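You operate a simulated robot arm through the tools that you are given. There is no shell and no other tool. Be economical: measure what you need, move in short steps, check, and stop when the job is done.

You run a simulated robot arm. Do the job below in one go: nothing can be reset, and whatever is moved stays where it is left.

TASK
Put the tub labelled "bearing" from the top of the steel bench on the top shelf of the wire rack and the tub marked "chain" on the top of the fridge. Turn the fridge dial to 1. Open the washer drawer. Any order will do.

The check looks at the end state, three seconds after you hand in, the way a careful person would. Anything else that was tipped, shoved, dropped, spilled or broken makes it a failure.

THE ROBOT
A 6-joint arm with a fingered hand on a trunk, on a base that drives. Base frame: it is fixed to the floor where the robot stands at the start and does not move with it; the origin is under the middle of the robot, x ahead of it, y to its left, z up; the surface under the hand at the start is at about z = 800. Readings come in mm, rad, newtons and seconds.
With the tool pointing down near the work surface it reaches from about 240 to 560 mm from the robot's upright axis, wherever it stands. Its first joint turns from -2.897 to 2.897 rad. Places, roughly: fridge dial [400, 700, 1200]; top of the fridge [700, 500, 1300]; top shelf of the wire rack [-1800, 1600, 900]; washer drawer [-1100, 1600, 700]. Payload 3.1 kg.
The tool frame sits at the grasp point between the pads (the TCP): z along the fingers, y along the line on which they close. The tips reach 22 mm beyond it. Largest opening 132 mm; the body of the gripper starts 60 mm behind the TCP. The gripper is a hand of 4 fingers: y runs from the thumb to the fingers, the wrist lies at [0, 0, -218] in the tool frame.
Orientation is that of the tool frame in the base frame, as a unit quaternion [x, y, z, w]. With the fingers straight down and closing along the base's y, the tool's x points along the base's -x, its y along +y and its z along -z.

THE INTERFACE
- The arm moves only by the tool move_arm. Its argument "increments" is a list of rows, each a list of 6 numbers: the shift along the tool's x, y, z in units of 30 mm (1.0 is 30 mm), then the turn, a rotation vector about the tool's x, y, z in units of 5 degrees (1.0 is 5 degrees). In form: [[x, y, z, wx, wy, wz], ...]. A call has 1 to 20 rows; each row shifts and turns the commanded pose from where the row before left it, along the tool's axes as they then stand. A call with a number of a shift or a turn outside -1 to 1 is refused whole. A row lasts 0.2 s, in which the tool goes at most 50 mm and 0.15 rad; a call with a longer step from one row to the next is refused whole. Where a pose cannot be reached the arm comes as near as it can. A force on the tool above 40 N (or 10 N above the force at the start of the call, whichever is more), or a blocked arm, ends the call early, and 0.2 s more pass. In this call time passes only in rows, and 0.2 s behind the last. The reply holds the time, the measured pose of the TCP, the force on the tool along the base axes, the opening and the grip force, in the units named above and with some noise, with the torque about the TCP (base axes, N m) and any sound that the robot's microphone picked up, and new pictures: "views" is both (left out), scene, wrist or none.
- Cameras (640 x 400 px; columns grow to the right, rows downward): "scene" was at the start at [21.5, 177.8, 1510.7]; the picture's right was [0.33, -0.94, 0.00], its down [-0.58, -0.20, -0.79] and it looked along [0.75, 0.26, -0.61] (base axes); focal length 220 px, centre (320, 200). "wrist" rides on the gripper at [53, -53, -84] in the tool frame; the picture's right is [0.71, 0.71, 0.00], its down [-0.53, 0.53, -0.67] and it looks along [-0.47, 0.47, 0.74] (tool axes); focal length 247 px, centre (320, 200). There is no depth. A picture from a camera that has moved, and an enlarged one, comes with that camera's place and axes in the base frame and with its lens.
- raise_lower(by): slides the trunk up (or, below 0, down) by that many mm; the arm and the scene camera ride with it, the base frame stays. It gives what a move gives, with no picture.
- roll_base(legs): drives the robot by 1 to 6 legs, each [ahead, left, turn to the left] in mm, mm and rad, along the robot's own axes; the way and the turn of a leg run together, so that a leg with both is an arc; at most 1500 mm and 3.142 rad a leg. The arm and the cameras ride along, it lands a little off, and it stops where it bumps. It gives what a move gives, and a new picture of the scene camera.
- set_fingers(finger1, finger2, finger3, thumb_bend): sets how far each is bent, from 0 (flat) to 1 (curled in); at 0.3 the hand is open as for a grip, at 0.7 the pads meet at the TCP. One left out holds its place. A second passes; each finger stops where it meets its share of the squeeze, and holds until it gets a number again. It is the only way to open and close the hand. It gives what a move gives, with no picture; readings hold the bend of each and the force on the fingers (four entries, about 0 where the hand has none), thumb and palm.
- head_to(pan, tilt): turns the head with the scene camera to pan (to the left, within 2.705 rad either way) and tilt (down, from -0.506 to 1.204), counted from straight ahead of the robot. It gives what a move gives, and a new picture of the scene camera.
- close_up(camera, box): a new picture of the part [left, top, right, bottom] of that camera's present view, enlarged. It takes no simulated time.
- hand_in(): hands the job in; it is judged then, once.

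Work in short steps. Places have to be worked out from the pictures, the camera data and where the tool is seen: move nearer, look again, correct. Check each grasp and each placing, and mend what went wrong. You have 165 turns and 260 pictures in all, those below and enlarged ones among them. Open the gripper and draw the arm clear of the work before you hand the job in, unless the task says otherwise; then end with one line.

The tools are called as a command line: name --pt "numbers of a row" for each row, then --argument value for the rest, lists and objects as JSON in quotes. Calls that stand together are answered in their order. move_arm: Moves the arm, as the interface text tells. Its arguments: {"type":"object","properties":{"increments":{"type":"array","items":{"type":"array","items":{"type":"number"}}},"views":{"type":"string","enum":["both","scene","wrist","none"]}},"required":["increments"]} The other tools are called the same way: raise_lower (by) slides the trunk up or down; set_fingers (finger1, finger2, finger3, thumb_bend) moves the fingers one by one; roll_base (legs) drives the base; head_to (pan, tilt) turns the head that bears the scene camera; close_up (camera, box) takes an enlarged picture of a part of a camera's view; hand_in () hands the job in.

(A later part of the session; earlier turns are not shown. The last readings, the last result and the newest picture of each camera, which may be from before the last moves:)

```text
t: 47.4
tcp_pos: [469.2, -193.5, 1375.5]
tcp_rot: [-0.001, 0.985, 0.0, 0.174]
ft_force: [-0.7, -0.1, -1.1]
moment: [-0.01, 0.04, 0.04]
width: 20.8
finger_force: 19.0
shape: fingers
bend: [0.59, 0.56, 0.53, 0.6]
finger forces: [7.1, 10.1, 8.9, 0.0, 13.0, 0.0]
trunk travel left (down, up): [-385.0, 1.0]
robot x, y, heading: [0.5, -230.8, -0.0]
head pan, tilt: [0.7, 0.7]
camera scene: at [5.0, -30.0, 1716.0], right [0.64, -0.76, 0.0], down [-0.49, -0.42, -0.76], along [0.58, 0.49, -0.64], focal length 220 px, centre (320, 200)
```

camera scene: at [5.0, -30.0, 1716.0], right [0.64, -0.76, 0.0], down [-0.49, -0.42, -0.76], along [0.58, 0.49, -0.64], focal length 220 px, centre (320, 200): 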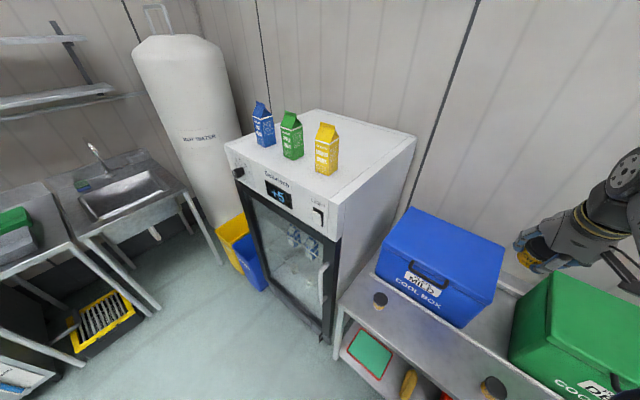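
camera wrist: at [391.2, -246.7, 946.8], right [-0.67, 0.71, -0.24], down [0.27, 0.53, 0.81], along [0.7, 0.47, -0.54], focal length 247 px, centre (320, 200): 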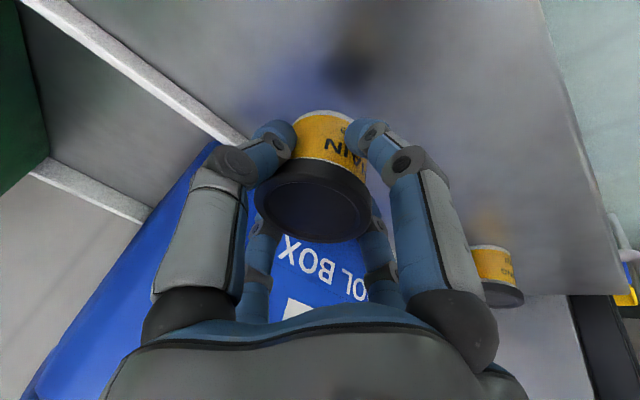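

I drive left 355 and then ahead 95, which keeps the hand just right of the fridge side, then look.

roll_base --legs '[[0, 345, 0], [95, 0, 0]]'

move_arm --pt "0 0 0 0 0 0" --views "wrist"

```text
t: 50.3
tcp_pos: [563.4, 141.3, 1375.1]
tcp_rot: [0.0, 0.985, 0.0, 0.173]
ft_force: [0.1, 0.2, -0.9]
moment: [0.02, 0.05, 0.03]
width: 21.2
finger_force: 19.9
shape: fingers
bend: [0.59, 0.56, 0.53, 0.6]
finger forces: [7.1, 10.2, 9.2, 0.0, 13.0, 0.0]
trunk travel left (down, up): [-385.0, 1.0]
robot x, y, heading: [93.7, 103.2, -0.004]
head pan, tilt: [0.7, 0.7]
camera scene: at [99.1, 305.3, 1716.0], right [0.64, -0.76, 0.0], down [-0.49, -0.42, -0.76], along [0.58, 0.49, -0.64], focal length 220 px, centre (320, 200)
```

scene: 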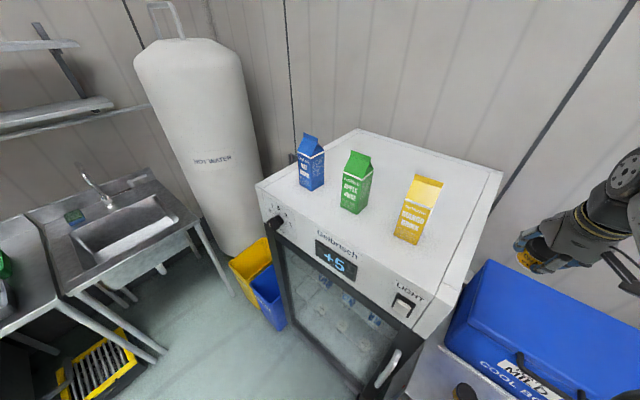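

```text
t: 50.7
tcp_pos: [560.6, 141.5, 1375.4]
tcp_rot: [0.0, 0.985, 0.0, 0.174]
ft_force: [-0.7, 0.4, -1.0]
moment: [-0.02, -0.01, -0.02]
width: 21.2
finger_force: 19.7
shape: fingers
bend: [0.59, 0.56, 0.53, 0.6]
finger forces: [7.1, 10.1, 9.1, 0.0, 12.9, 0.0]
trunk travel left (down, up): [-385.0, 1.0]
robot x, y, heading: [92.9, 102.0, 0.0]
head pan, tilt: [0.7, 0.7]
camera wrist: at [482.7, 87.3, 1436.4], right [-0.66, 0.71, -0.24], down [0.26, 0.53, 0.81], along [0.7, 0.47, -0.54], focal length 247 px, centre (320, 200)
```

wrist: 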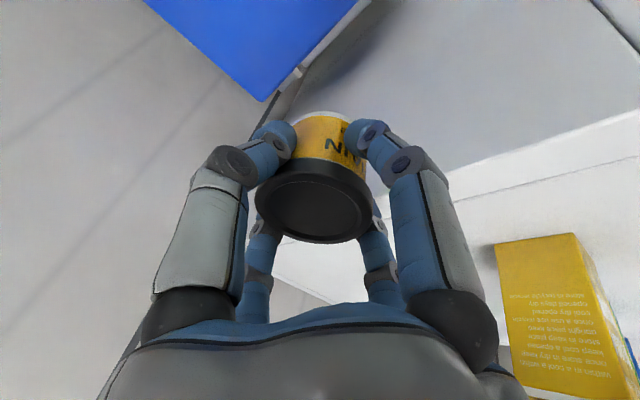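

I zoom to measure the fridge top's height and edges from this new standpoint.

close_up --camera "scene" --box '[250, 120, 510, 345]'

```text
1.78 times, centred on (380, 232) of scene
camera zoom: at [96.2, 305.1, 1716.1], right [0.64, -0.76, 0.0], down [-0.49, -0.42, -0.77], along [0.59, 0.49, -0.64], focal length 392 px, centre (213, 142)
```

zoom: 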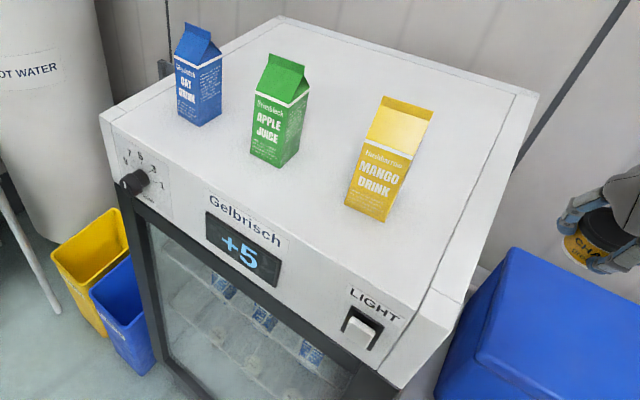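

Carton corners confirm the fridge top at z ≈ 1300, with its right edge at y ≈ 237. I shift the base 40 mm left, turn the hand 20° about vertical so it leans away from the carton, and move toward (612,300).

roll_base --legs '[[0, 40, 0]]'

move_arm --pt "0 0 0 -0.342 0 -0.94" --pt "0 0 0 -0.342 0 -0.94" --pt "0 0 0 -0.342 0 -0.94" --pt "0 0 0 -0.342 0 -0.94" --views "both"

```text
t: 51.6
tcp_pos: [561.9, 178.4, 1375.6]
tcp_rot: [0.0, 0.985, 0.0, 0.172]
ft_force: [-0.5, -0.9, -2.1]
moment: [-0.05, 0.02, 0.0]
width: 20.9
finger_force: 19.5
shape: fingers
bend: [0.59, 0.56, 0.53, 0.6]
finger forces: [7.0, 10.2, 9.1, 0.0, 13.1, 0.0]
trunk travel left (down, up): [-385.0, 1.0]
robot x, y, heading: [94.1, 139.8, 0.0]
head pan, tilt: [0.7, 0.7]
camera scene: at [98.4, 342.2, 1716.3], right [0.64, -0.77, 0.0], down [-0.49, -0.41, -0.77], along [0.59, 0.49, -0.64], focal length 220 px, centre (320, 200)
```

scene: 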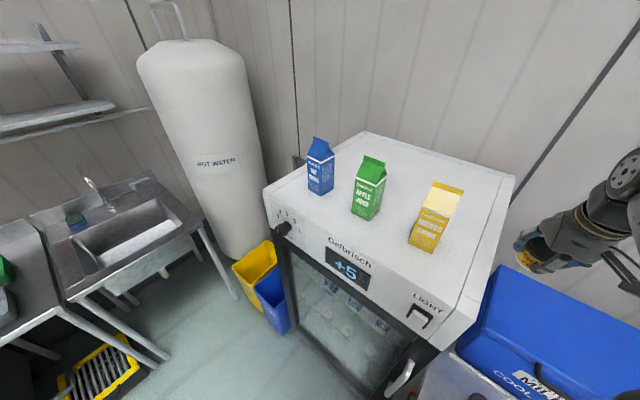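

```text
t: 52.6
tcp_pos: [562.8, 181.2, 1375.6]
tcp_rot: [-0.172, 0.969, 0.03, 0.172]
ft_force: [0.2, -0.1, -1.3]
moment: [0.06, 0.01, -0.01]
width: 20.9
finger_force: 19.3
shape: fingers
bend: [0.59, 0.56, 0.53, 0.6]
finger forces: [7.2, 10.1, 9.1, 0.0, 13.1, 0.0]
trunk travel left (down, up): [-385.0, 1.0]
robot x, y, heading: [94.3, 141.2, -0.0]
head pan, tilt: [0.7, 0.7]
camera scene: at [98.5, 343.4, 1716.2], right [0.64, -0.77, 0.0], down [-0.49, -0.41, -0.76], along [0.58, 0.49, -0.64], focal length 220 px, centre (320, 200)
camera wrist: at [507.6, 101.7, 1435.6], right [-0.87, 0.44, -0.24], down [0.07, 0.58, 0.81], along [0.49, 0.68, -0.54], focal length 247 px, centre (320, 200)
```

scene: 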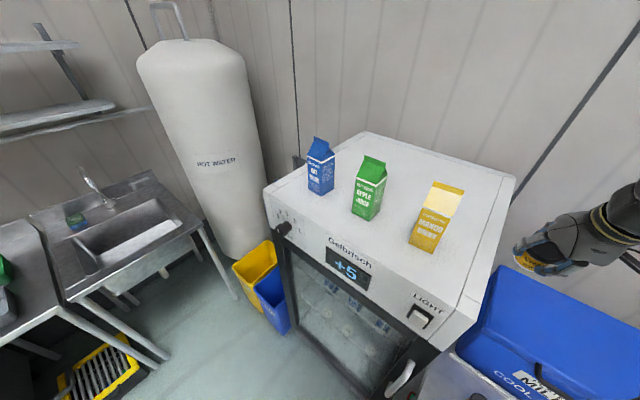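
wrist: 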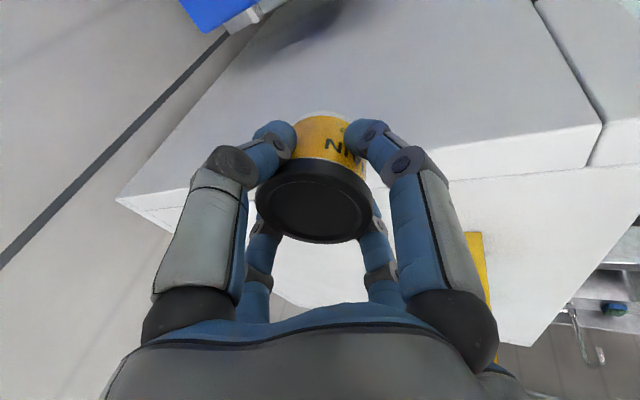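

The hand now leans as wanted. I move out along the lean 91 mm, then left 94 mm, with small descent.

move_arm --pt "-0.94 0 0.342 0 0 0" --pt "-0.94 0 0.342 0 0 0" --pt "-0.85 0 0.55 0 0 0" --pt "0 1 0 0 0 0" --pt "0 1 0 0 0 0" --pt "0 1 0 0 0 0" --views "both"

```text
t: 54.0
tcp_pos: [602.8, 296.3, 1362.1]
tcp_rot: [-0.171, 0.97, 0.03, 0.172]
ft_force: [-0.1, 0.4, -1.2]
moment: [0.03, -0.02, -0.01]
width: 20.6
finger_force: 19.4
shape: fingers
bend: [0.59, 0.56, 0.53, 0.6]
finger forces: [7.0, 10.2, 9.0, 0.0, 12.9, 0.0]
out of reach, approached as far as the arm can: row 3
trunk travel left (down, up): [-385.0, 1.0]
robot x, y, heading: [91.3, 140.6, -0.001]
head pan, tilt: [0.7, 0.7]
camera scene: at [97.4, 345.2, 1715.9], right [0.64, -0.77, 0.0], down [-0.49, -0.42, -0.76], along [0.59, 0.49, -0.64], focal length 220 px, centre (320, 200)
camera wrist: at [547.7, 216.8, 1421.7], right [-0.87, 0.44, -0.24], down [0.07, 0.59, 0.81], along [0.5, 0.68, -0.54], focal length 247 px, centre (320, 200)
```

scene: 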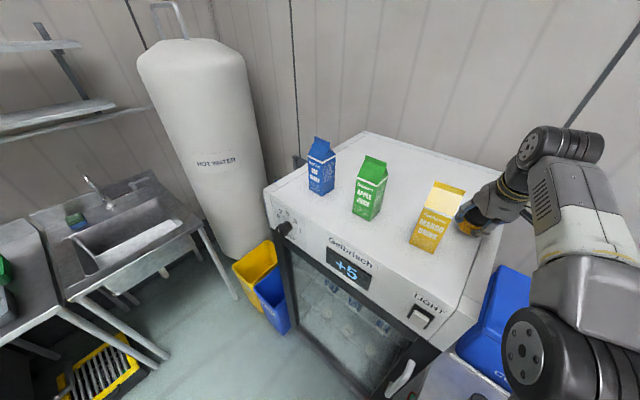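
wrist: 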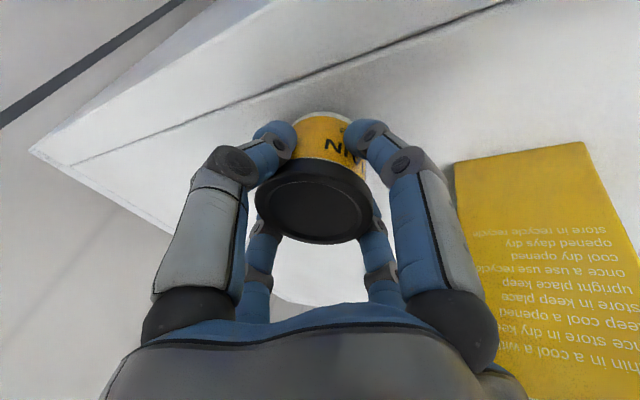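

The tub is at (603,296), well clear of the carton. I lower in small steps until contact.

move_arm --pt "-0.1 0 0.25 0 0 0" --pt "0.06 0 0.16 0 0 0" --pt "0.04 0 0.1 0 0 0" --views "none"

move_arm --pt "0.02 0 0.05 0 0 0" --views "wrist"

```text
t: 54.8
tcp_pos: [610.1, 296.6, 1348.2]
tcp_rot: [-0.17, 0.969, 0.031, 0.174]
ft_force: [1.8, 0.8, 9.5]
moment: [0.03, 0.03, 0.02]
width: 20.6
finger_force: 21.5
shape: fingers
bend: [0.59, 0.55, 0.53, 0.6]
finger forces: [7.9, 10.4, 11.1, 0.1, 13.1, 0.1]
trunk travel left (down, up): [-385.0, 1.0]
robot x, y, heading: [91.6, 138.2, -0.002]
head pan, tilt: [0.7, 0.7]
```

```text
t: 55.2
tcp_pos: [608.5, 295.7, 1348.1]
tcp_rot: [-0.171, 0.969, 0.031, 0.174]
ft_force: [5.4, 1.2, 20.0]
moment: [0.07, -0.08, -0.02]
width: 20.0
finger_force: 21.7
shape: fingers
bend: [0.6, 0.56, 0.52, 0.6]
finger forces: [8.1, 9.7, 12.5, 0.0, 13.2, 0.0]
trunk travel left (down, up): [-385.0, 1.0]
robot x, y, heading: [91.4, 137.5, -0.002]
head pan, tilt: [0.7, 0.7]
camera wrist: at [553.2, 217.1, 1407.6], right [-0.86, 0.44, -0.25], down [0.06, 0.58, 0.81], along [0.5, 0.68, -0.53], focal length 247 px, centre (320, 200)
```

wrist: 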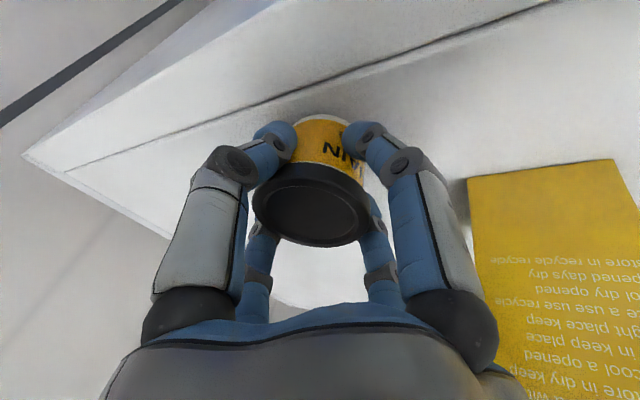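

Firm contact with the fridge top (20 N). I relieve 1 mm, open to 0.42, then back off along the tool axis.

move_arm --pt "-0.02 0 -0.05 0 0 0" --views "none"

set_fingers --finger1 0.44 --finger2 0.42 --finger3 0.42 --thumb_bend 0.42

move_arm --pt "0 0 -0.5 0 0 0" --pt "0 0 -0.7 0 0 0" --views "wrist"

```text
t: 55.6
tcp_pos: [608.3, 294.9, 1348.6]
tcp_rot: [-0.17, 0.97, 0.03, 0.172]
ft_force: [2.1, 0.2, 17.6]
moment: [0.0, 0.06, 0.0]
width: 19.7
finger_force: 22.4
shape: fingers
bend: [0.6, 0.55, 0.52, 0.6]
finger forces: [9.6, 10.2, 12.3, 0.0, 13.4, 0.1]
trunk travel left (down, up): [-385.0, 1.0]
robot x, y, heading: [91.5, 138.3, -0.004]
head pan, tilt: [0.7, 0.7]
```

```text
t: 56.6
tcp_pos: [609.2, 295.6, 1345.8]
tcp_rot: [-0.171, 0.97, 0.03, 0.171]
ft_force: [0.2, 0.2, 0.0]
moment: [-0.04, 0.0, -0.01]
width: 57.2
finger_force: 0.1
shape: fingers
bend: [0.44, 0.42, 0.42, 0.42]
finger forces: [0.1, 0.1, 0.0, 0.0, 0.0, 0.1]
trunk travel left (down, up): [-385.0, 1.0]
robot x, y, heading: [96.7, 137.6, -0.001]
head pan, tilt: [0.7, 0.7]
```

```text
t: 57.2
tcp_pos: [597.0, 292.6, 1381.3]
tcp_rot: [-0.17, 0.97, 0.03, 0.171]
ft_force: [-0.2, 0.5, -0.5]
moment: [-0.01, -0.01, 0.02]
width: 57.2
finger_force: 0.1
shape: fingers
bend: [0.44, 0.42, 0.42, 0.42]
finger forces: [0.0, 0.1, 0.0, 0.0, 0.0, 0.1]
trunk travel left (down, up): [-385.0, 1.0]
robot x, y, heading: [96.4, 142.9, 0.004]
head pan, tilt: [0.7, 0.7]
camera wrist: at [542.0, 214.0, 1441.8], right [-0.87, 0.44, -0.24], down [0.07, 0.59, 0.81], along [0.49, 0.68, -0.54], focal length 247 px, centre (320, 200)
```

wrist: 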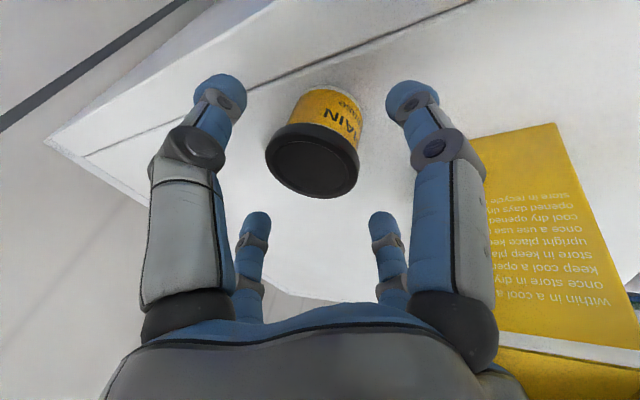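

CHAIN stands upright and free. I rise on, then move right off the fridge and retract.

move_arm --pt "0 0 -1 0 0 0" --pt "0 0 -0.8 0 0 0" --pt "0 -1 0 0 0 0" --pt "0 -1 0 0 0 0" --pt "0 -1 0 0 0 0" --pt "0 -1 0 0 0 0" --pt "0.94 0 -0.342 0 0 0" --pt "0.94 0 -0.342 0 0 0" --pt "0.94 0 -0.342 0 0 0" --views "scene"

```text
t: 59.2
tcp_pos: [510.6, 145.3, 1412.9]
tcp_rot: [-0.171, 0.97, 0.029, 0.172]
ft_force: [-0.3, -1.2, 0.1]
moment: [-0.01, -0.03, 0.0]
width: 57.4
finger_force: 0.0
shape: fingers
bend: [0.44, 0.42, 0.42, 0.42]
finger forces: [0.0, 0.1, 0.0, 0.0, 0.1, 0.0]
out of reach, approached as far as the arm can: row 1, 2, 4, 5, 6
trunk travel left (down, up): [-385.0, 1.0]
robot x, y, heading: [93.9, 138.4, -0.0]
head pan, tilt: [0.7, 0.7]
camera scene: at [96.0, 343.5, 1716.2], right [0.64, -0.77, 0.0], down [-0.49, -0.41, -0.77], along [0.59, 0.49, -0.64], focal length 220 px, centre (320, 200)
```

scene: 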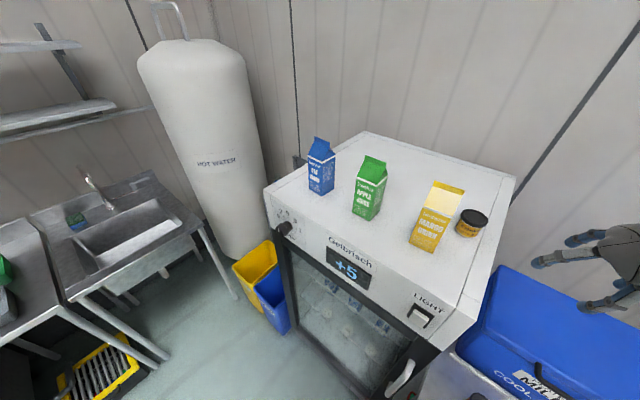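

CHAIN is standing on the fridge. Now I inspect the dial.

close_up --camera "scene" --box '[262, 195, 342, 245]'

```text
8.00 times, centred on (302, 220) of scene
camera zoom: at [96.0, 343.5, 1716.2], right [0.64, -0.77, 0.0], down [-0.49, -0.41, -0.77], along [0.59, 0.49, -0.64], focal length 1763 px, centre (464, 40)
```

zoom: 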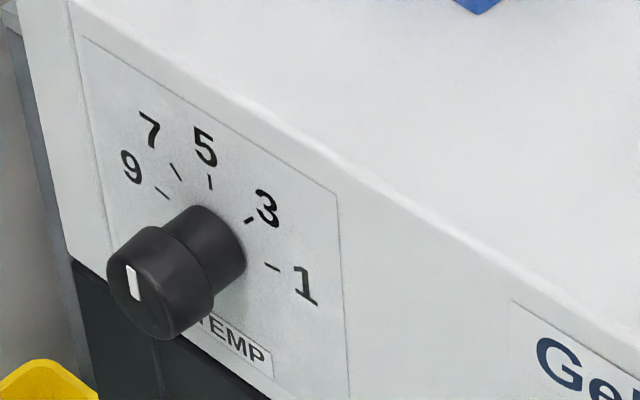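

The knob points at 5 and 1 lies to its right. I back off from the fridge, drive over in front of the dial and lower the trunk.

roll_base --legs '[[-420, 0, 0], [0, 560, 0]]'

raise_lower --by -110

head_to --pan -0.1 --tilt 0.35

```text
t: 64.6
tcp_pos: [89.8, 706.1, 1410.6]
tcp_rot: [-0.173, 0.97, 0.03, 0.171]
ft_force: [0.5, 0.5, 0.0]
moment: [0.04, -0.02, 0.06]
width: 57.2
finger_force: 0.1
shape: fingers
bend: [0.44, 0.42, 0.42, 0.42]
finger forces: [0.1, 0.0, 0.1, 0.1, 0.0, 0.1]
trunk travel left (down, up): [-385.0, 1.0]
robot x, y, heading: [-329.8, 695.5, 0.005]
head pan, tilt: [0.7, 0.7]
camera scene: at [-326.3, 901.6, 1716.1], right [0.65, -0.76, 0.0], down [-0.49, -0.42, -0.76], along [0.58, 0.5, -0.64], focal length 220 px, centre (320, 200)
```

scene: 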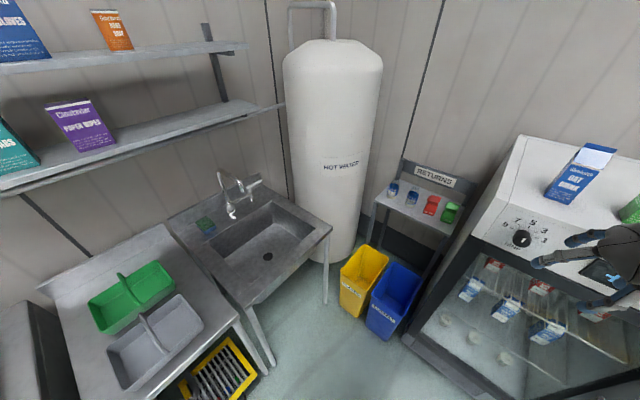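

```text
t: 66.0
tcp_pos: [89.9, 704.9, 1301.6]
tcp_rot: [-0.173, 0.97, 0.031, 0.171]
ft_force: [-0.7, 1.0, -0.7]
moment: [0.01, 0.02, -0.01]
width: 57.2
finger_force: 0.1
shape: fingers
bend: [0.44, 0.42, 0.42, 0.42]
finger forces: [0.0, 0.1, 0.0, 0.0, 0.1, 0.0]
trunk travel left (down, up): [-275.0, 111.0]
robot x, y, heading: [-326.0, 697.2, 0.003]
head pan, tilt: [0.7, 0.7]
```

```text
t: 67.2
tcp_pos: [90.2, 705.6, 1302.1]
tcp_rot: [-0.172, 0.97, 0.03, 0.171]
ft_force: [0.0, 0.4, 0.0]
moment: [-0.05, -0.02, 0.01]
width: 57.0
finger_force: 0.0
shape: fingers
bend: [0.44, 0.42, 0.42, 0.42]
finger forces: [0.0, 0.0, 0.0, 0.0, 0.1, 0.0]
trunk travel left (down, up): [-275.0, 111.0]
robot x, y, heading: [-329.6, 698.7, 0.008]
head pan, tilt: [-0.099, 0.351]
camera scene: at [-298.3, 837.7, 1637.3], right [-0.09, -1.0, 0.0], down [-0.34, 0.03, -0.94], along [0.93, -0.09, -0.34], focal length 220 px, centre (320, 200)
```

scene: 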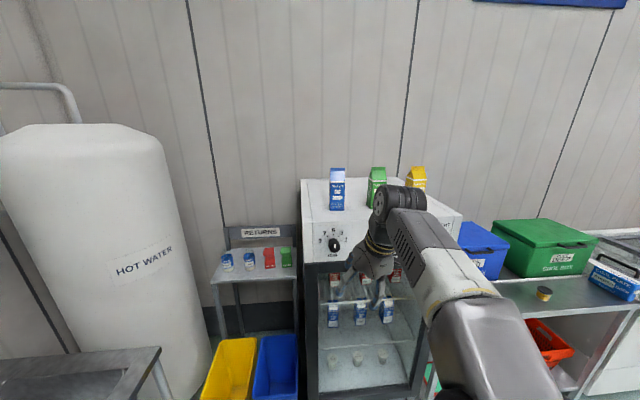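

close_up --camera "scene" --box '[302, 218, 366, 268]'

```text
8.00 times, centred on (334, 243) of scene
camera zoom: at [-298.3, 837.7, 1637.3], right [-0.09, -1.0, 0.0], down [-0.34, 0.03, -0.94], along [0.93, -0.09, -0.34], focal length 1763 px, centre (208, -144)
```

zoom: 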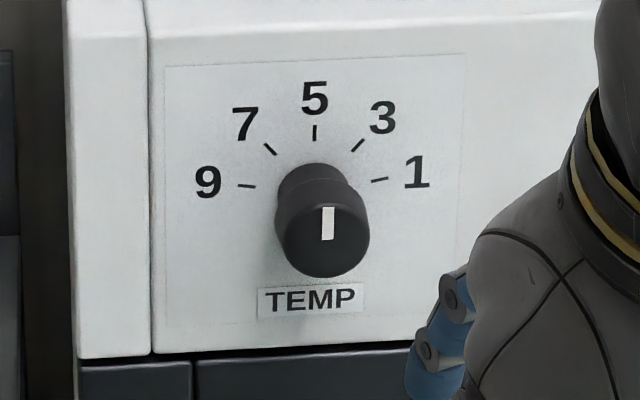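

The 5→1 turn is about 80° clockwise. The knob is about (350–388, 720, 1222), Ø≈41. I reorient the hand to point horizontally at the fridge, ending well short of it.

move_arm --pt "0 0 0 0.342 0 0.94" --pt "0 0 0 0.342 0 0.94" --pt "0 0 0 0.342 0 0.94" --pt "0 0 0 0.342 0 0.94" --pt "0 0 0.4 0 -1 0" --pt "0 0 0.4 0 -1 0" --pt "0 0 0.4 0 -1 0" --pt "0 0 0.4 0 -1 0" --pt "0 0 0.4 0 -1 0" --pt "0 0 0.4 0 -1 0" --pt "0 0 0.4 0 -1 0" --pt "0 0 0.4 0 -1 0" --pt "0 0 0.4 0 -1 0" --pt "0 0 0.4 0 -1 0" --pt "0 0 0.4 0 -1 0" --pt "0 0 0.4 0 -1 0" --pt "0 0 0.4 0 -1 0" --pt "0 0 0.4 0 -1 0" --views "both"

```text
t: 71.0
tcp_pos: [215.7, 703.6, 1205.7]
tcp_rot: [-0.002, 0.707, 0.001, 0.708]
ft_force: [-0.2, 0.1, -0.1]
moment: [-0.04, 0.01, -0.02]
width: 57.1
finger_force: 0.0
shape: fingers
bend: [0.44, 0.42, 0.42, 0.42]
finger forces: [0.0, 0.0, 0.0, 0.0, 0.0, 0.1]
trunk travel left (down, up): [-275.0, 111.0]
robot x, y, heading: [-331.9, 697.9, 0.002]
head pan, tilt: [-0.099, 0.351]
camera scene: at [-297.4, 837.6, 1637.3], right [-0.09, -1.0, 0.0], down [-0.34, 0.03, -0.94], along [0.93, -0.09, -0.34], focal length 220 px, centre (320, 200)
camera wrist: at [132.6, 650.1, 1151.7], right [0.0, 0.71, -0.71], down [-0.67, 0.52, 0.53], along [0.74, 0.48, 0.47], focal length 247 px, centre (320, 200)
```

scene: 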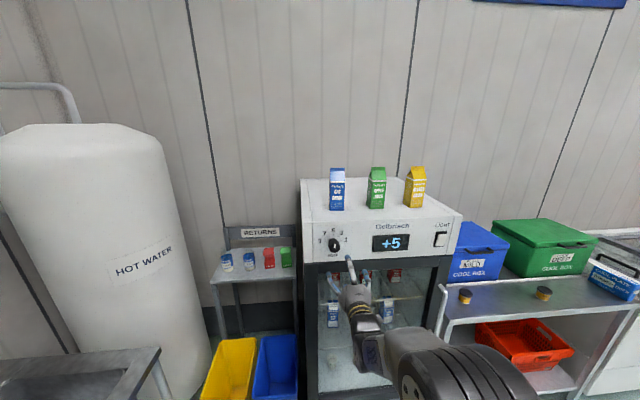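
wrist: 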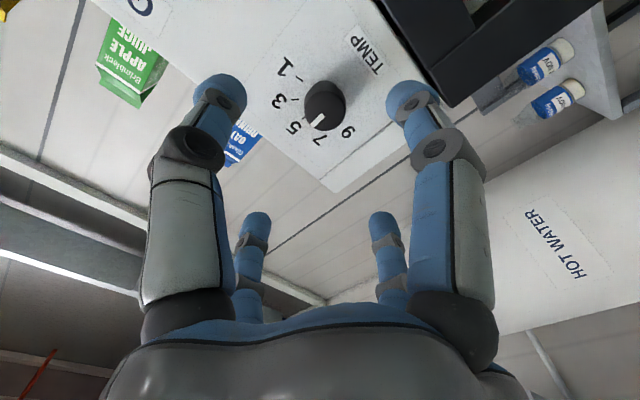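

The wrist view puts the knob axis near (y 719, z 1215). I open a bit, align, advance 75 mm, and pre-turn the hand -40°.

set_fingers --finger1 0.36 --finger2 0.36 --finger3 0.36 --thumb_bend 0.36

move_arm --pt "-0.33 0.5 0.8 0 0 0" --pt "0 0 0.8 0 0 0" --pt "0 0 0.8 0 0 0" --pt "0 0 0 0 0 -1" --pt "0 0 0 0 0 -1" --pt "0 0 0 0 0 -1" --pt "0 0 0 0 0 -1" --pt "0 0 0 0 0 -1" --pt "0 0 0 0 0 -1" --pt "0 0 0 0 0 -1" --pt "0 0 0 0 0 -1" --views "both"

```text
t: 72.0
tcp_pos: [213.8, 705.0, 1205.6]
tcp_rot: [-0.001, 0.707, 0.001, 0.707]
ft_force: [0.0, 0.8, 0.1]
moment: [0.04, -0.02, -0.02]
width: 73.7
finger_force: 0.1
shape: fingers
bend: [0.36, 0.36, 0.36, 0.36]
finger forces: [0.1, 0.0, 0.0, 0.0, 0.1, 0.0]
trunk travel left (down, up): [-275.0, 111.0]
robot x, y, heading: [-328.7, 697.0, 0.01]
head pan, tilt: [-0.099, 0.351]
```

```text
t: 74.4
tcp_pos: [287.1, 720.7, 1215.7]
tcp_rot: [-0.244, 0.664, -0.241, 0.665]
ft_force: [-0.2, -0.1, 0.2]
moment: [0.0, -0.02, -0.03]
width: 73.7
finger_force: 0.0
shape: fingers
bend: [0.36, 0.36, 0.36, 0.36]
finger forces: [0.0, 0.0, 0.1, 0.0, 0.0, 0.0]
trunk travel left (down, up): [-275.0, 111.0]
robot x, y, heading: [-333.7, 696.9, 0.006]
head pan, tilt: [-0.099, 0.351]
camera scene: at [-298.3, 837.6, 1637.3], right [-0.09, -1.0, 0.0], down [-0.34, 0.03, -0.94], along [0.93, -0.09, -0.34], focal length 220 px, centre (320, 200)
camera wrist: at [203.5, 644.8, 1209.1], right [0.0, 0.08, -1.0], down [-0.67, 0.74, 0.06], along [0.74, 0.67, 0.06], focal length 247 px, centre (320, 200)
```

scene: 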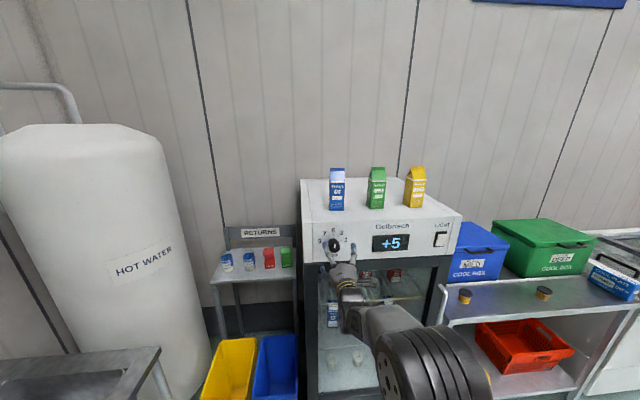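
wrist: 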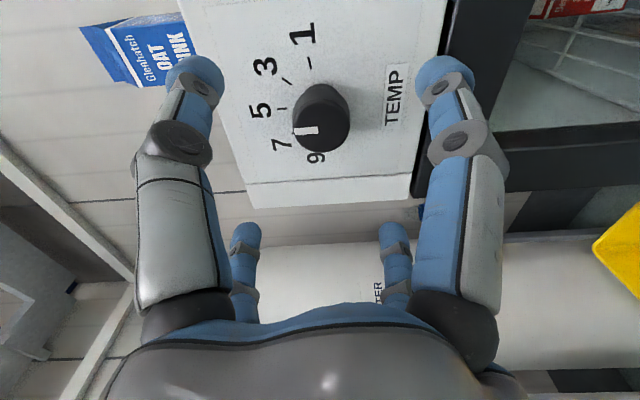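

The knob front centre is about (350, 717, 1215). I shift 3 mm and advance 62 mm so the fingers surround the knob, then look.

move_arm --pt "0.064 -0.077 0.7 0 0 0" --pt "0 0 0.7 0 0 0" --pt "0 0 0.7 0 0 0" --views "both"

close_up --camera "scene" --box '[302, 218, 366, 268]'

```text
t: 75.2
tcp_pos: [349.8, 717.9, 1214.9]
tcp_rot: [-0.244, 0.664, -0.24, 0.665]
ft_force: [0.4, -0.2, 0.6]
moment: [-0.01, -0.02, 0.0]
width: 73.8
finger_force: 0.0
shape: fingers
bend: [0.36, 0.36, 0.36, 0.36]
finger forces: [0.0, 0.1, 0.1, 0.0, 0.1, 0.0]
trunk travel left (down, up): [-275.0, 111.0]
robot x, y, heading: [-330.0, 693.8, 0.005]
head pan, tilt: [-0.099, 0.351]
camera scene: at [-297.4, 837.6, 1637.3], right [-0.09, -1.0, 0.0], down [-0.34, 0.03, -0.94], along [0.93, -0.09, -0.34], focal length 220 px, centre (320, 200)
camera wrist: at [267.1, 641.9, 1209.0], right [0.0, 0.09, -1.0], down [-0.67, 0.74, 0.06], along [0.74, 0.67, 0.06], focal length 247 px, centre (320, 200)
```

scene: 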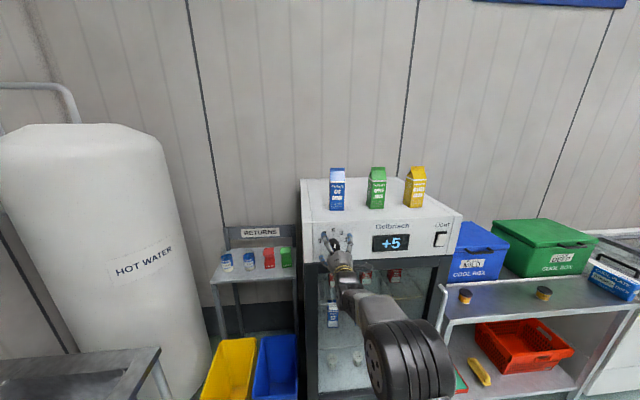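
wrist: 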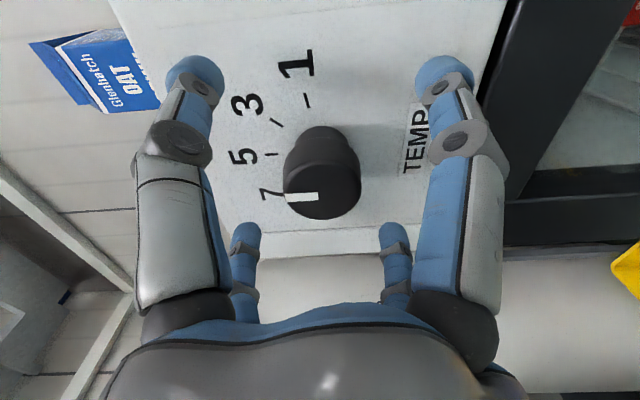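

```text
8.00 times, centred on (334, 243) of scene
camera zoom: at [-297.4, 837.6, 1637.3], right [-0.09, -1.0, 0.0], down [-0.34, 0.03, -0.94], along [0.93, -0.09, -0.34], focal length 1763 px, centre (208, -144)
```

zoom: 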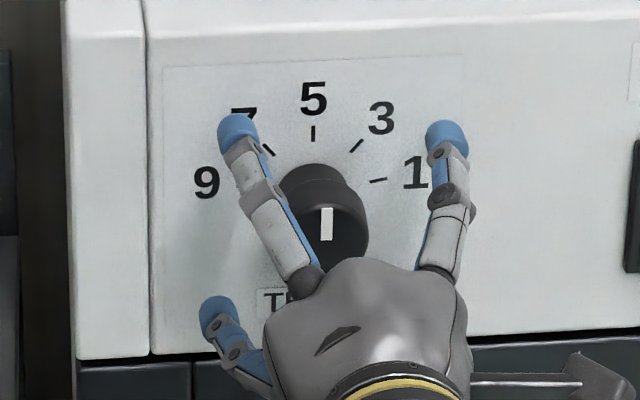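

The knob is centred between the fingers, with its front at x ≈ 357. I advance 15 mm more and close.

move_arm --pt "0 0 0.5 0 0 0" --views "none"

set_fingers --finger1 0.72 --finger2 0.72 --finger3 0.72 --thumb_bend 0.72

close_up --camera "wrist" --box '[120, 40, 520, 290]'

```text
t: 75.6
tcp_pos: [366.3, 717.7, 1215.3]
tcp_rot: [-0.243, 0.664, -0.241, 0.664]
ft_force: [0.1, -0.2, 0.5]
moment: [-0.02, 0.01, -0.02]
width: 73.6
finger_force: 0.0
shape: fingers
bend: [0.36, 0.36, 0.36, 0.36]
finger forces: [0.1, 0.1, 0.1, 0.0, 0.0, 0.0]
trunk travel left (down, up): [-275.0, 111.0]
robot x, y, heading: [-331.3, 693.1, 0.005]
head pan, tilt: [-0.099, 0.351]
```

```text
t: 76.6
tcp_pos: [365.4, 717.9, 1216.1]
tcp_rot: [-0.244, 0.664, -0.24, 0.665]
ft_force: [1.7, -0.2, 2.1]
moment: [0.03, 0.02, 0.09]
width: 11.7
finger_force: 18.4
shape: fingers
bend: [0.62, 0.59, 0.61, 0.64]
finger forces: [7.5, 9.8, 8.8, 0.1, 11.0, 0.0]
trunk travel left (down, up): [-275.0, 111.0]
robot x, y, heading: [-329.7, 696.5, 0.002]
head pan, tilt: [-0.099, 0.351]
```

```text
1.60 times, centred on (320, 165) of wrist
camera zoom: at [282.0, 641.7, 1209.5], right [0.0, 0.09, -1.0], down [-0.67, 0.74, 0.06], along [0.74, 0.67, 0.06], focal length 395 px, centre (320, 256)
```

zoom: 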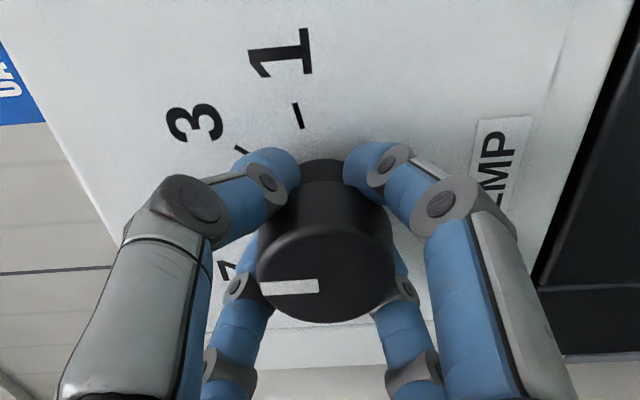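

The knob is gripped with four digits. I turn clockwise (+z) 40°, and check.

move_arm --pt "0 0 0 0 0 1" --pt "0 0 0 0 0 1" --pt "0 0 0 0 0 1" --pt "0 0 0 0 0 1" --pt "0 0 0 0 0 1" --pt "0 0 0 0 0 1" --pt "0 0 0 0 0 1" --pt "0 0 0 0 0 1" --views "wrist"

```text
t: 78.4
tcp_pos: [365.9, 717.9, 1213.6]
tcp_rot: [-0.001, 0.708, 0.002, 0.706]
ft_force: [-0.6, -0.4, -7.3]
moment: [-0.07, 0.1, 0.12]
width: 11.8
finger_force: 18.2
shape: fingers
bend: [0.62, 0.59, 0.61, 0.64]
finger forces: [8.7, 10.8, 7.5, 0.0, 10.3, 0.1]
trunk travel left (down, up): [-275.0, 111.0]
robot x, y, heading: [-327.6, 694.8, 0.005]
head pan, tilt: [-0.099, 0.351]
camera wrist: at [282.0, 663.4, 1161.3], right [-0.01, 0.71, -0.71], down [-0.67, 0.52, 0.53], along [0.74, 0.47, 0.47], focal length 247 px, centre (320, 200)
```

wrist: 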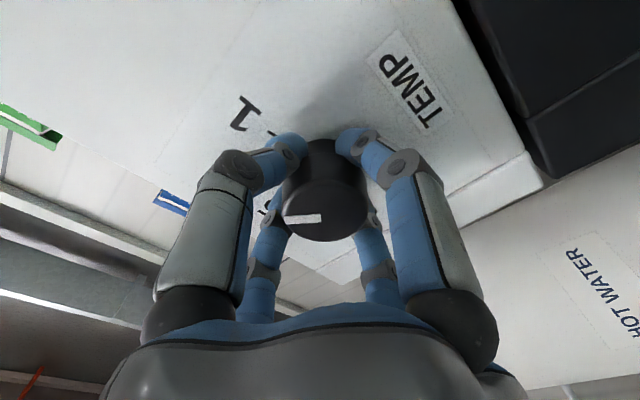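

The knob turns with the hand. I turn another 40°.

move_arm --pt "0 0 0 0 0 1" --pt "0 0 0 0 0 1" --pt "0 0 0 0 0 1" --pt "0 0 0 0 0 1" --pt "0 0 0 0 0 1" --pt "0 0 0 0 0 1" --pt "0 0 0 0 0 1" --pt "0 0 0 0 0 1" --views "wrist"

close_up --camera "scene" --box '[302, 218, 366, 268]'

```text
t: 80.2
tcp_pos: [365.7, 719.6, 1212.8]
tcp_rot: [0.24, 0.667, 0.243, 0.662]
ft_force: [-3.8, 4.0, -16.7]
moment: [-0.03, 0.21, 0.22]
width: 12.7
finger_force: 20.1
shape: fingers
bend: [0.61, 0.59, 0.62, 0.64]
finger forces: [9.8, 10.1, 7.7, 0.0, 12.2, 0.0]
trunk travel left (down, up): [-275.0, 111.0]
robot x, y, heading: [-330.1, 701.3, 0.008]
head pan, tilt: [-0.099, 0.351]
camera wrist: at [281.9, 710.9, 1138.7], right [-0.01, 1.0, -0.09], down [-0.66, 0.06, 0.74], along [0.75, 0.06, 0.66], focal length 247 px, centre (320, 200)
```

wrist: 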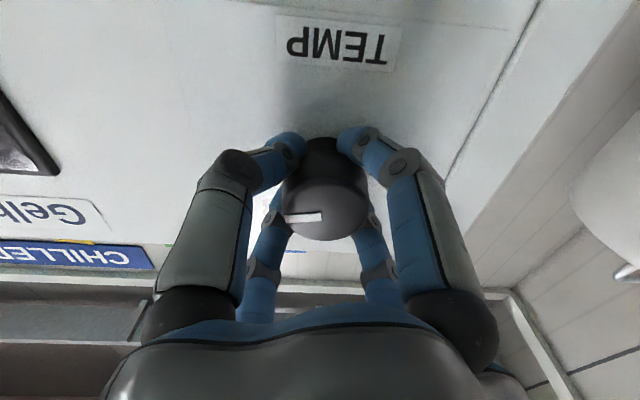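

```text
8.00 times, centred on (334, 243) of scene
camera zoom: at [-296.2, 838.8, 1637.1], right [-0.09, -1.0, 0.0], down [-0.34, 0.03, -0.94], along [0.93, -0.09, -0.34], focal length 1763 px, centre (208, -144)
```

zoom: 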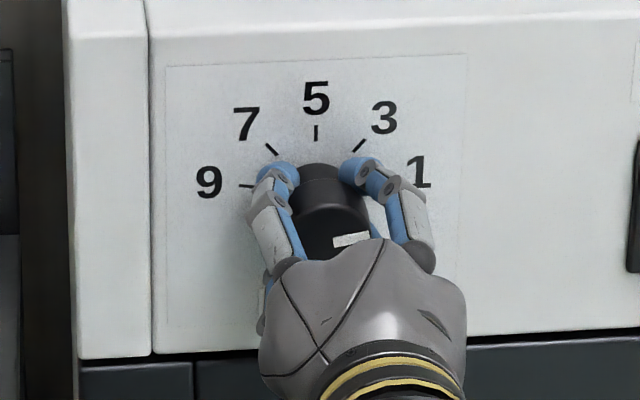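

The marker points right, toward 1. I release and back straight off 80 mm to check.

set_fingers --finger1 0.36 --finger2 0.36 --finger3 0.36 --thumb_bend 0.36

move_arm --pt "0 0 -1 0 0 0" --pt "0 0 -1 0 0 0" --pt "0 0 -1 0 0 0" --pt "0 0 -1 0 0 0" --views "wrist"

close_up --camera "scene" --box '[302, 218, 366, 268]'

```text
t: 81.2
tcp_pos: [365.0, 718.7, 1215.9]
tcp_rot: [0.241, 0.665, 0.244, 0.664]
ft_force: [0.3, 0.2, -0.4]
moment: [0.03, 0.05, 0.01]
width: 73.9
finger_force: 0.1
shape: fingers
bend: [0.36, 0.36, 0.36, 0.36]
finger forces: [0.0, 0.0, 0.0, 0.0, 0.0, 0.1]
trunk travel left (down, up): [-275.0, 111.0]
robot x, y, heading: [-331.3, 698.1, 0.006]
head pan, tilt: [-0.099, 0.351]
```

```text
t: 82.2
tcp_pos: [244.0, 720.0, 1216.6]
tcp_rot: [0.241, 0.665, 0.243, 0.664]
ft_force: [-0.3, 0.1, 0.3]
moment: [-0.03, 0.01, -0.01]
width: 73.9
finger_force: 0.0
shape: fingers
bend: [0.36, 0.36, 0.36, 0.36]
finger forces: [0.0, 0.0, 0.0, 0.0, 0.1, 0.1]
trunk travel left (down, up): [-275.0, 111.0]
robot x, y, heading: [-328.7, 693.7, 0.005]
head pan, tilt: [-0.099, 0.351]
camera wrist: at [160.5, 710.4, 1141.5], right [0.0, 1.0, -0.09], down [-0.67, 0.06, 0.74], along [0.74, 0.06, 0.67], focal length 247 px, centre (320, 200)
```

wrist: 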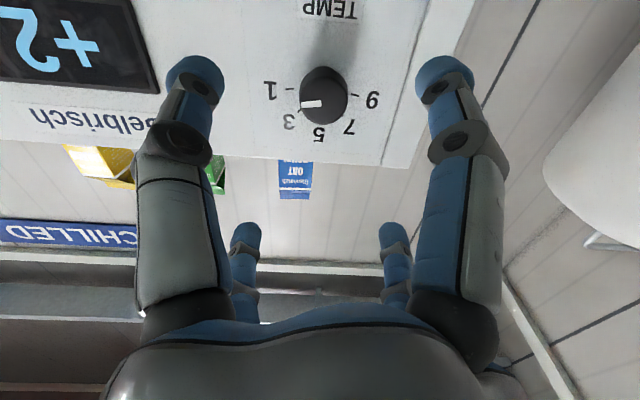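

```text
8.00 times, centred on (334, 243) of scene
camera zoom: at [-299.4, 837.6, 1637.4], right [-0.09, -1.0, 0.0], down [-0.34, 0.03, -0.94], along [0.94, -0.09, -0.34], focal length 1763 px, centre (208, -144)
```

zoom: 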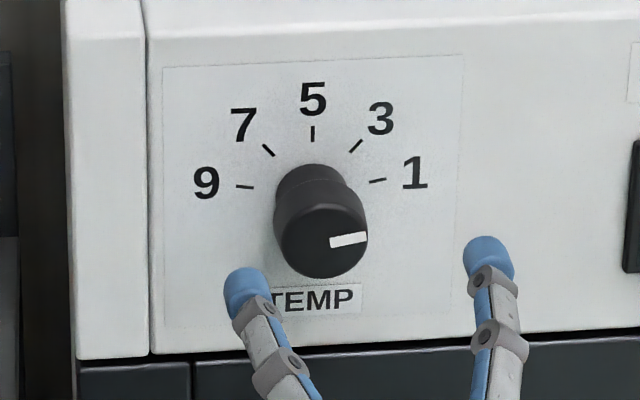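

The marker is close to the 1 tick. I zoom on the display and on the knob to judge it precisely.

close_up --camera "wrist" --box '[240, 40, 400, 150]'

close_up --camera "scene" --box '[365, 225, 415, 258]'

```text
3.64 times, centred on (320, 95) of wrist
camera zoom: at [160.5, 710.4, 1141.5], right [0.0, 1.0, -0.09], down [-0.67, 0.06, 0.74], along [0.74, 0.06, 0.67], focal length 898 px, centre (320, 582)
```

zoom: 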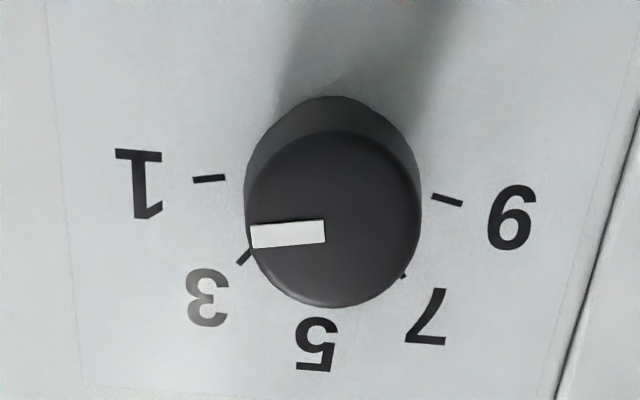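

```text
12.12 times, centred on (390, 242) of scene
camera zoom: at [-299.4, 837.6, 1637.4], right [-0.09, -1.0, 0.0], down [-0.34, 0.03, -0.94], along [0.94, -0.09, -0.34], focal length 2671 px, centre (-528, -303)
```

zoom: 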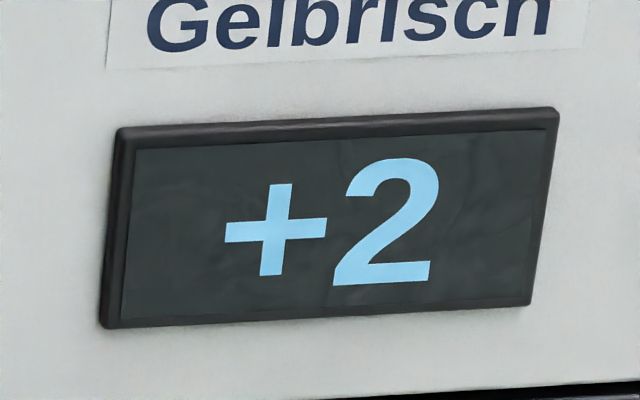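

The marker parallels the 1 tick in both views. I take one tight view of the knob to be sure.

close_up --camera "scene" --box '[324, 232, 356, 256]'

```text
16.00 times, centred on (340, 244) of scene
camera zoom: at [-299.4, 837.6, 1637.4], right [-0.09, -1.0, 0.0], down [-0.34, 0.03, -0.94], along [0.94, -0.09, -0.34], focal length 3525 px, centre (0, -504)
```

zoom: 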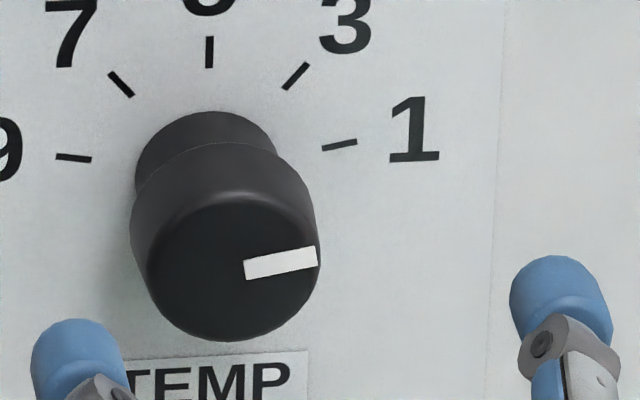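

The marker is exactly along the 1 tick; the dial is done. I turn the hand back to pointing straight down for the BEARING tub.

move_arm --pt "0 0 -0.5 0 0 -1" --pt "0 0 0 0 0 -1" --pt "0 0 0 0 0 -1" --pt "0 0 0 0 0 -1" --pt "0 0 0 0 0 -1" --pt "0 0 0 0 0 -1" --pt "0 0 0 0 0 -1" --pt "0 0 0 0 0 -1" --views "none"

move_arm --pt "0 0 -0.4 0 1 0" --pt "0 0 -0.4 0 1 0" --pt "0 0 -0.4 0 1 0" --pt "0 0 -0.4 0 1 0" --pt "0 0 -0.4 0 1 0" --pt "0 0 -0.4 0 1 0" --pt "0 0 -0.4 0 1 0" --pt "0 0 -0.4 0 1 0" --pt "0 0 -0.4 0 1 0" --pt "0 0 -0.4 0 1 0" --pt "0 0 -0.4 0 1 0" --pt "0 0 -0.4 0 1 0" --pt "0 0 0 0 1 0" --pt "0 0 0 0 1 0" --pt "0 0 0 0 1 0" --pt "0 0 0 0 1 0" --pt "0 0 0 0 1 0" --pt "0 0 0 0 1 0" --views "scene"

```text
t: 84.0
tcp_pos: [229.9, 718.3, 1216.2]
tcp_rot: [-0.002, 0.707, 0.002, 0.707]
ft_force: [-0.5, 0.1, -1.1]
moment: [0.01, -0.01, -0.02]
width: 73.7
finger_force: 0.0
shape: fingers
bend: [0.36, 0.36, 0.36, 0.36]
finger forces: [0.0, 0.1, 0.0, 0.1, 0.1, 0.1]
trunk travel left (down, up): [-275.0, 111.0]
robot x, y, heading: [-331.2, 694.5, 0.006]
head pan, tilt: [-0.099, 0.351]
```

```text
t: 87.8
tcp_pos: [116.7, 725.0, 1265.0]
tcp_rot: [-0.03, 0.999, 0.017, 0.027]
ft_force: [-0.1, 0.3, -0.6]
moment: [-0.01, -0.01, 0.03]
width: 74.0
finger_force: 0.0
shape: fingers
bend: [0.36, 0.36, 0.36, 0.36]
finger forces: [0.0, 0.0, 0.0, 0.1, 0.1, 0.0]
out of reach, approached as far as the arm can: row 6, 7, 8
trunk travel left (down, up): [-275.0, 111.0]
robot x, y, heading: [-330.6, 696.7, 0.006]
head pan, tilt: [-0.099, 0.351]
camera scene: at [-297.1, 837.6, 1637.3], right [-0.09, -1.0, 0.0], down [-0.34, 0.03, -0.94], along [0.93, -0.09, -0.34], focal length 220 px, centre (320, 200)
```

scene: 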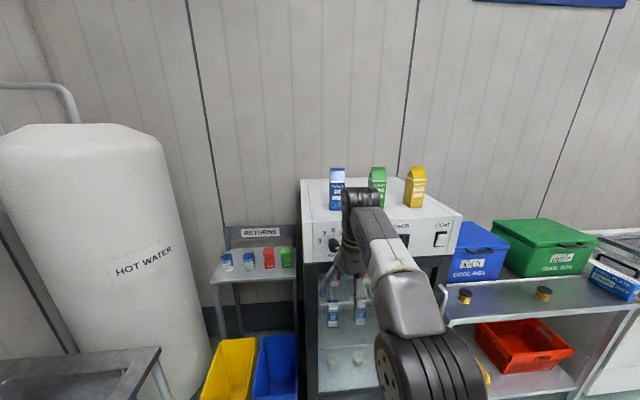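

There is a small residual tilt and yaw of about 3°, which I correct. Then I drive to the BEARING tub with the trunk lowered.

move_arm --pt "0 0 0 0.41 0.61 0.69" --pt "0 0 0 0 0 0" --views "none"

raise_lower --by -110

roll_base --legs '[[0, -670, 0], [330, 0, 0]]'

```text
t: 88.4
tcp_pos: [114.6, 724.8, 1263.9]
tcp_rot: [0.001, 1.0, -0.002, 0.0]
ft_force: [-0.4, -0.2, -0.3]
moment: [-0.01, -0.01, -0.02]
width: 73.8
finger_force: 0.0
shape: fingers
bend: [0.36, 0.36, 0.36, 0.36]
finger forces: [0.1, 0.0, 0.1, 0.0, 0.1, 0.0]
trunk travel left (down, up): [-275.0, 111.0]
robot x, y, heading: [-333.1, 699.2, 0.004]
head pan, tilt: [-0.099, 0.351]
```

```text
t: 89.8
tcp_pos: [116.7, 724.9, 1154.0]
tcp_rot: [0.002, 1.0, -0.002, 0.003]
ft_force: [0.6, 0.4, -0.2]
moment: [0.0, 0.02, 0.0]
width: 73.9
finger_force: 0.1
shape: fingers
bend: [0.36, 0.36, 0.36, 0.36]
finger forces: [0.0, 0.1, 0.1, 0.1, 0.0, 0.0]
trunk travel left (down, up): [-165.0, 221.0]
robot x, y, heading: [-334.2, 696.3, 0.005]
head pan, tilt: [-0.099, 0.351]
```

```text
t: 95.3
tcp_pos: [452.4, 62.6, 1152.8]
tcp_rot: [-0.002, 1.0, -0.002, 0.001]
ft_force: [0.3, 0.3, 0.0]
moment: [-0.02, -0.02, 0.04]
width: 73.7
finger_force: 0.1
shape: fingers
bend: [0.36, 0.36, 0.36, 0.36]
finger forces: [0.0, 0.1, 0.0, 0.0, 0.0, 0.0]
trunk travel left (down, up): [-165.0, 221.0]
robot x, y, heading: [6.7, 31.6, 0.009]
head pan, tilt: [-0.099, 0.351]
camera scene: at [36.9, 171.7, 1528.3], right [-0.09, -1.0, 0.0], down [-0.34, 0.03, -0.94], along [0.94, -0.08, -0.34], focal length 220 px, centre (320, 200)
```

scene: 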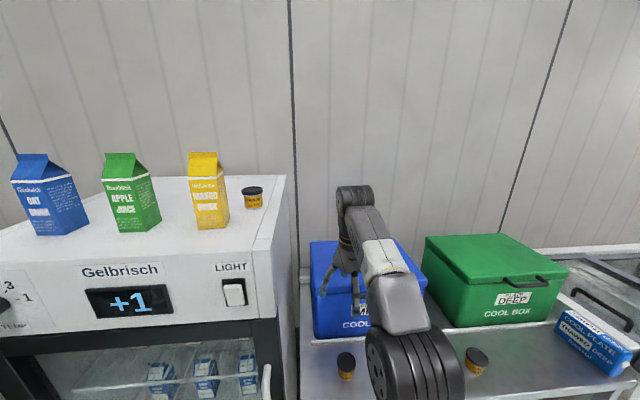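

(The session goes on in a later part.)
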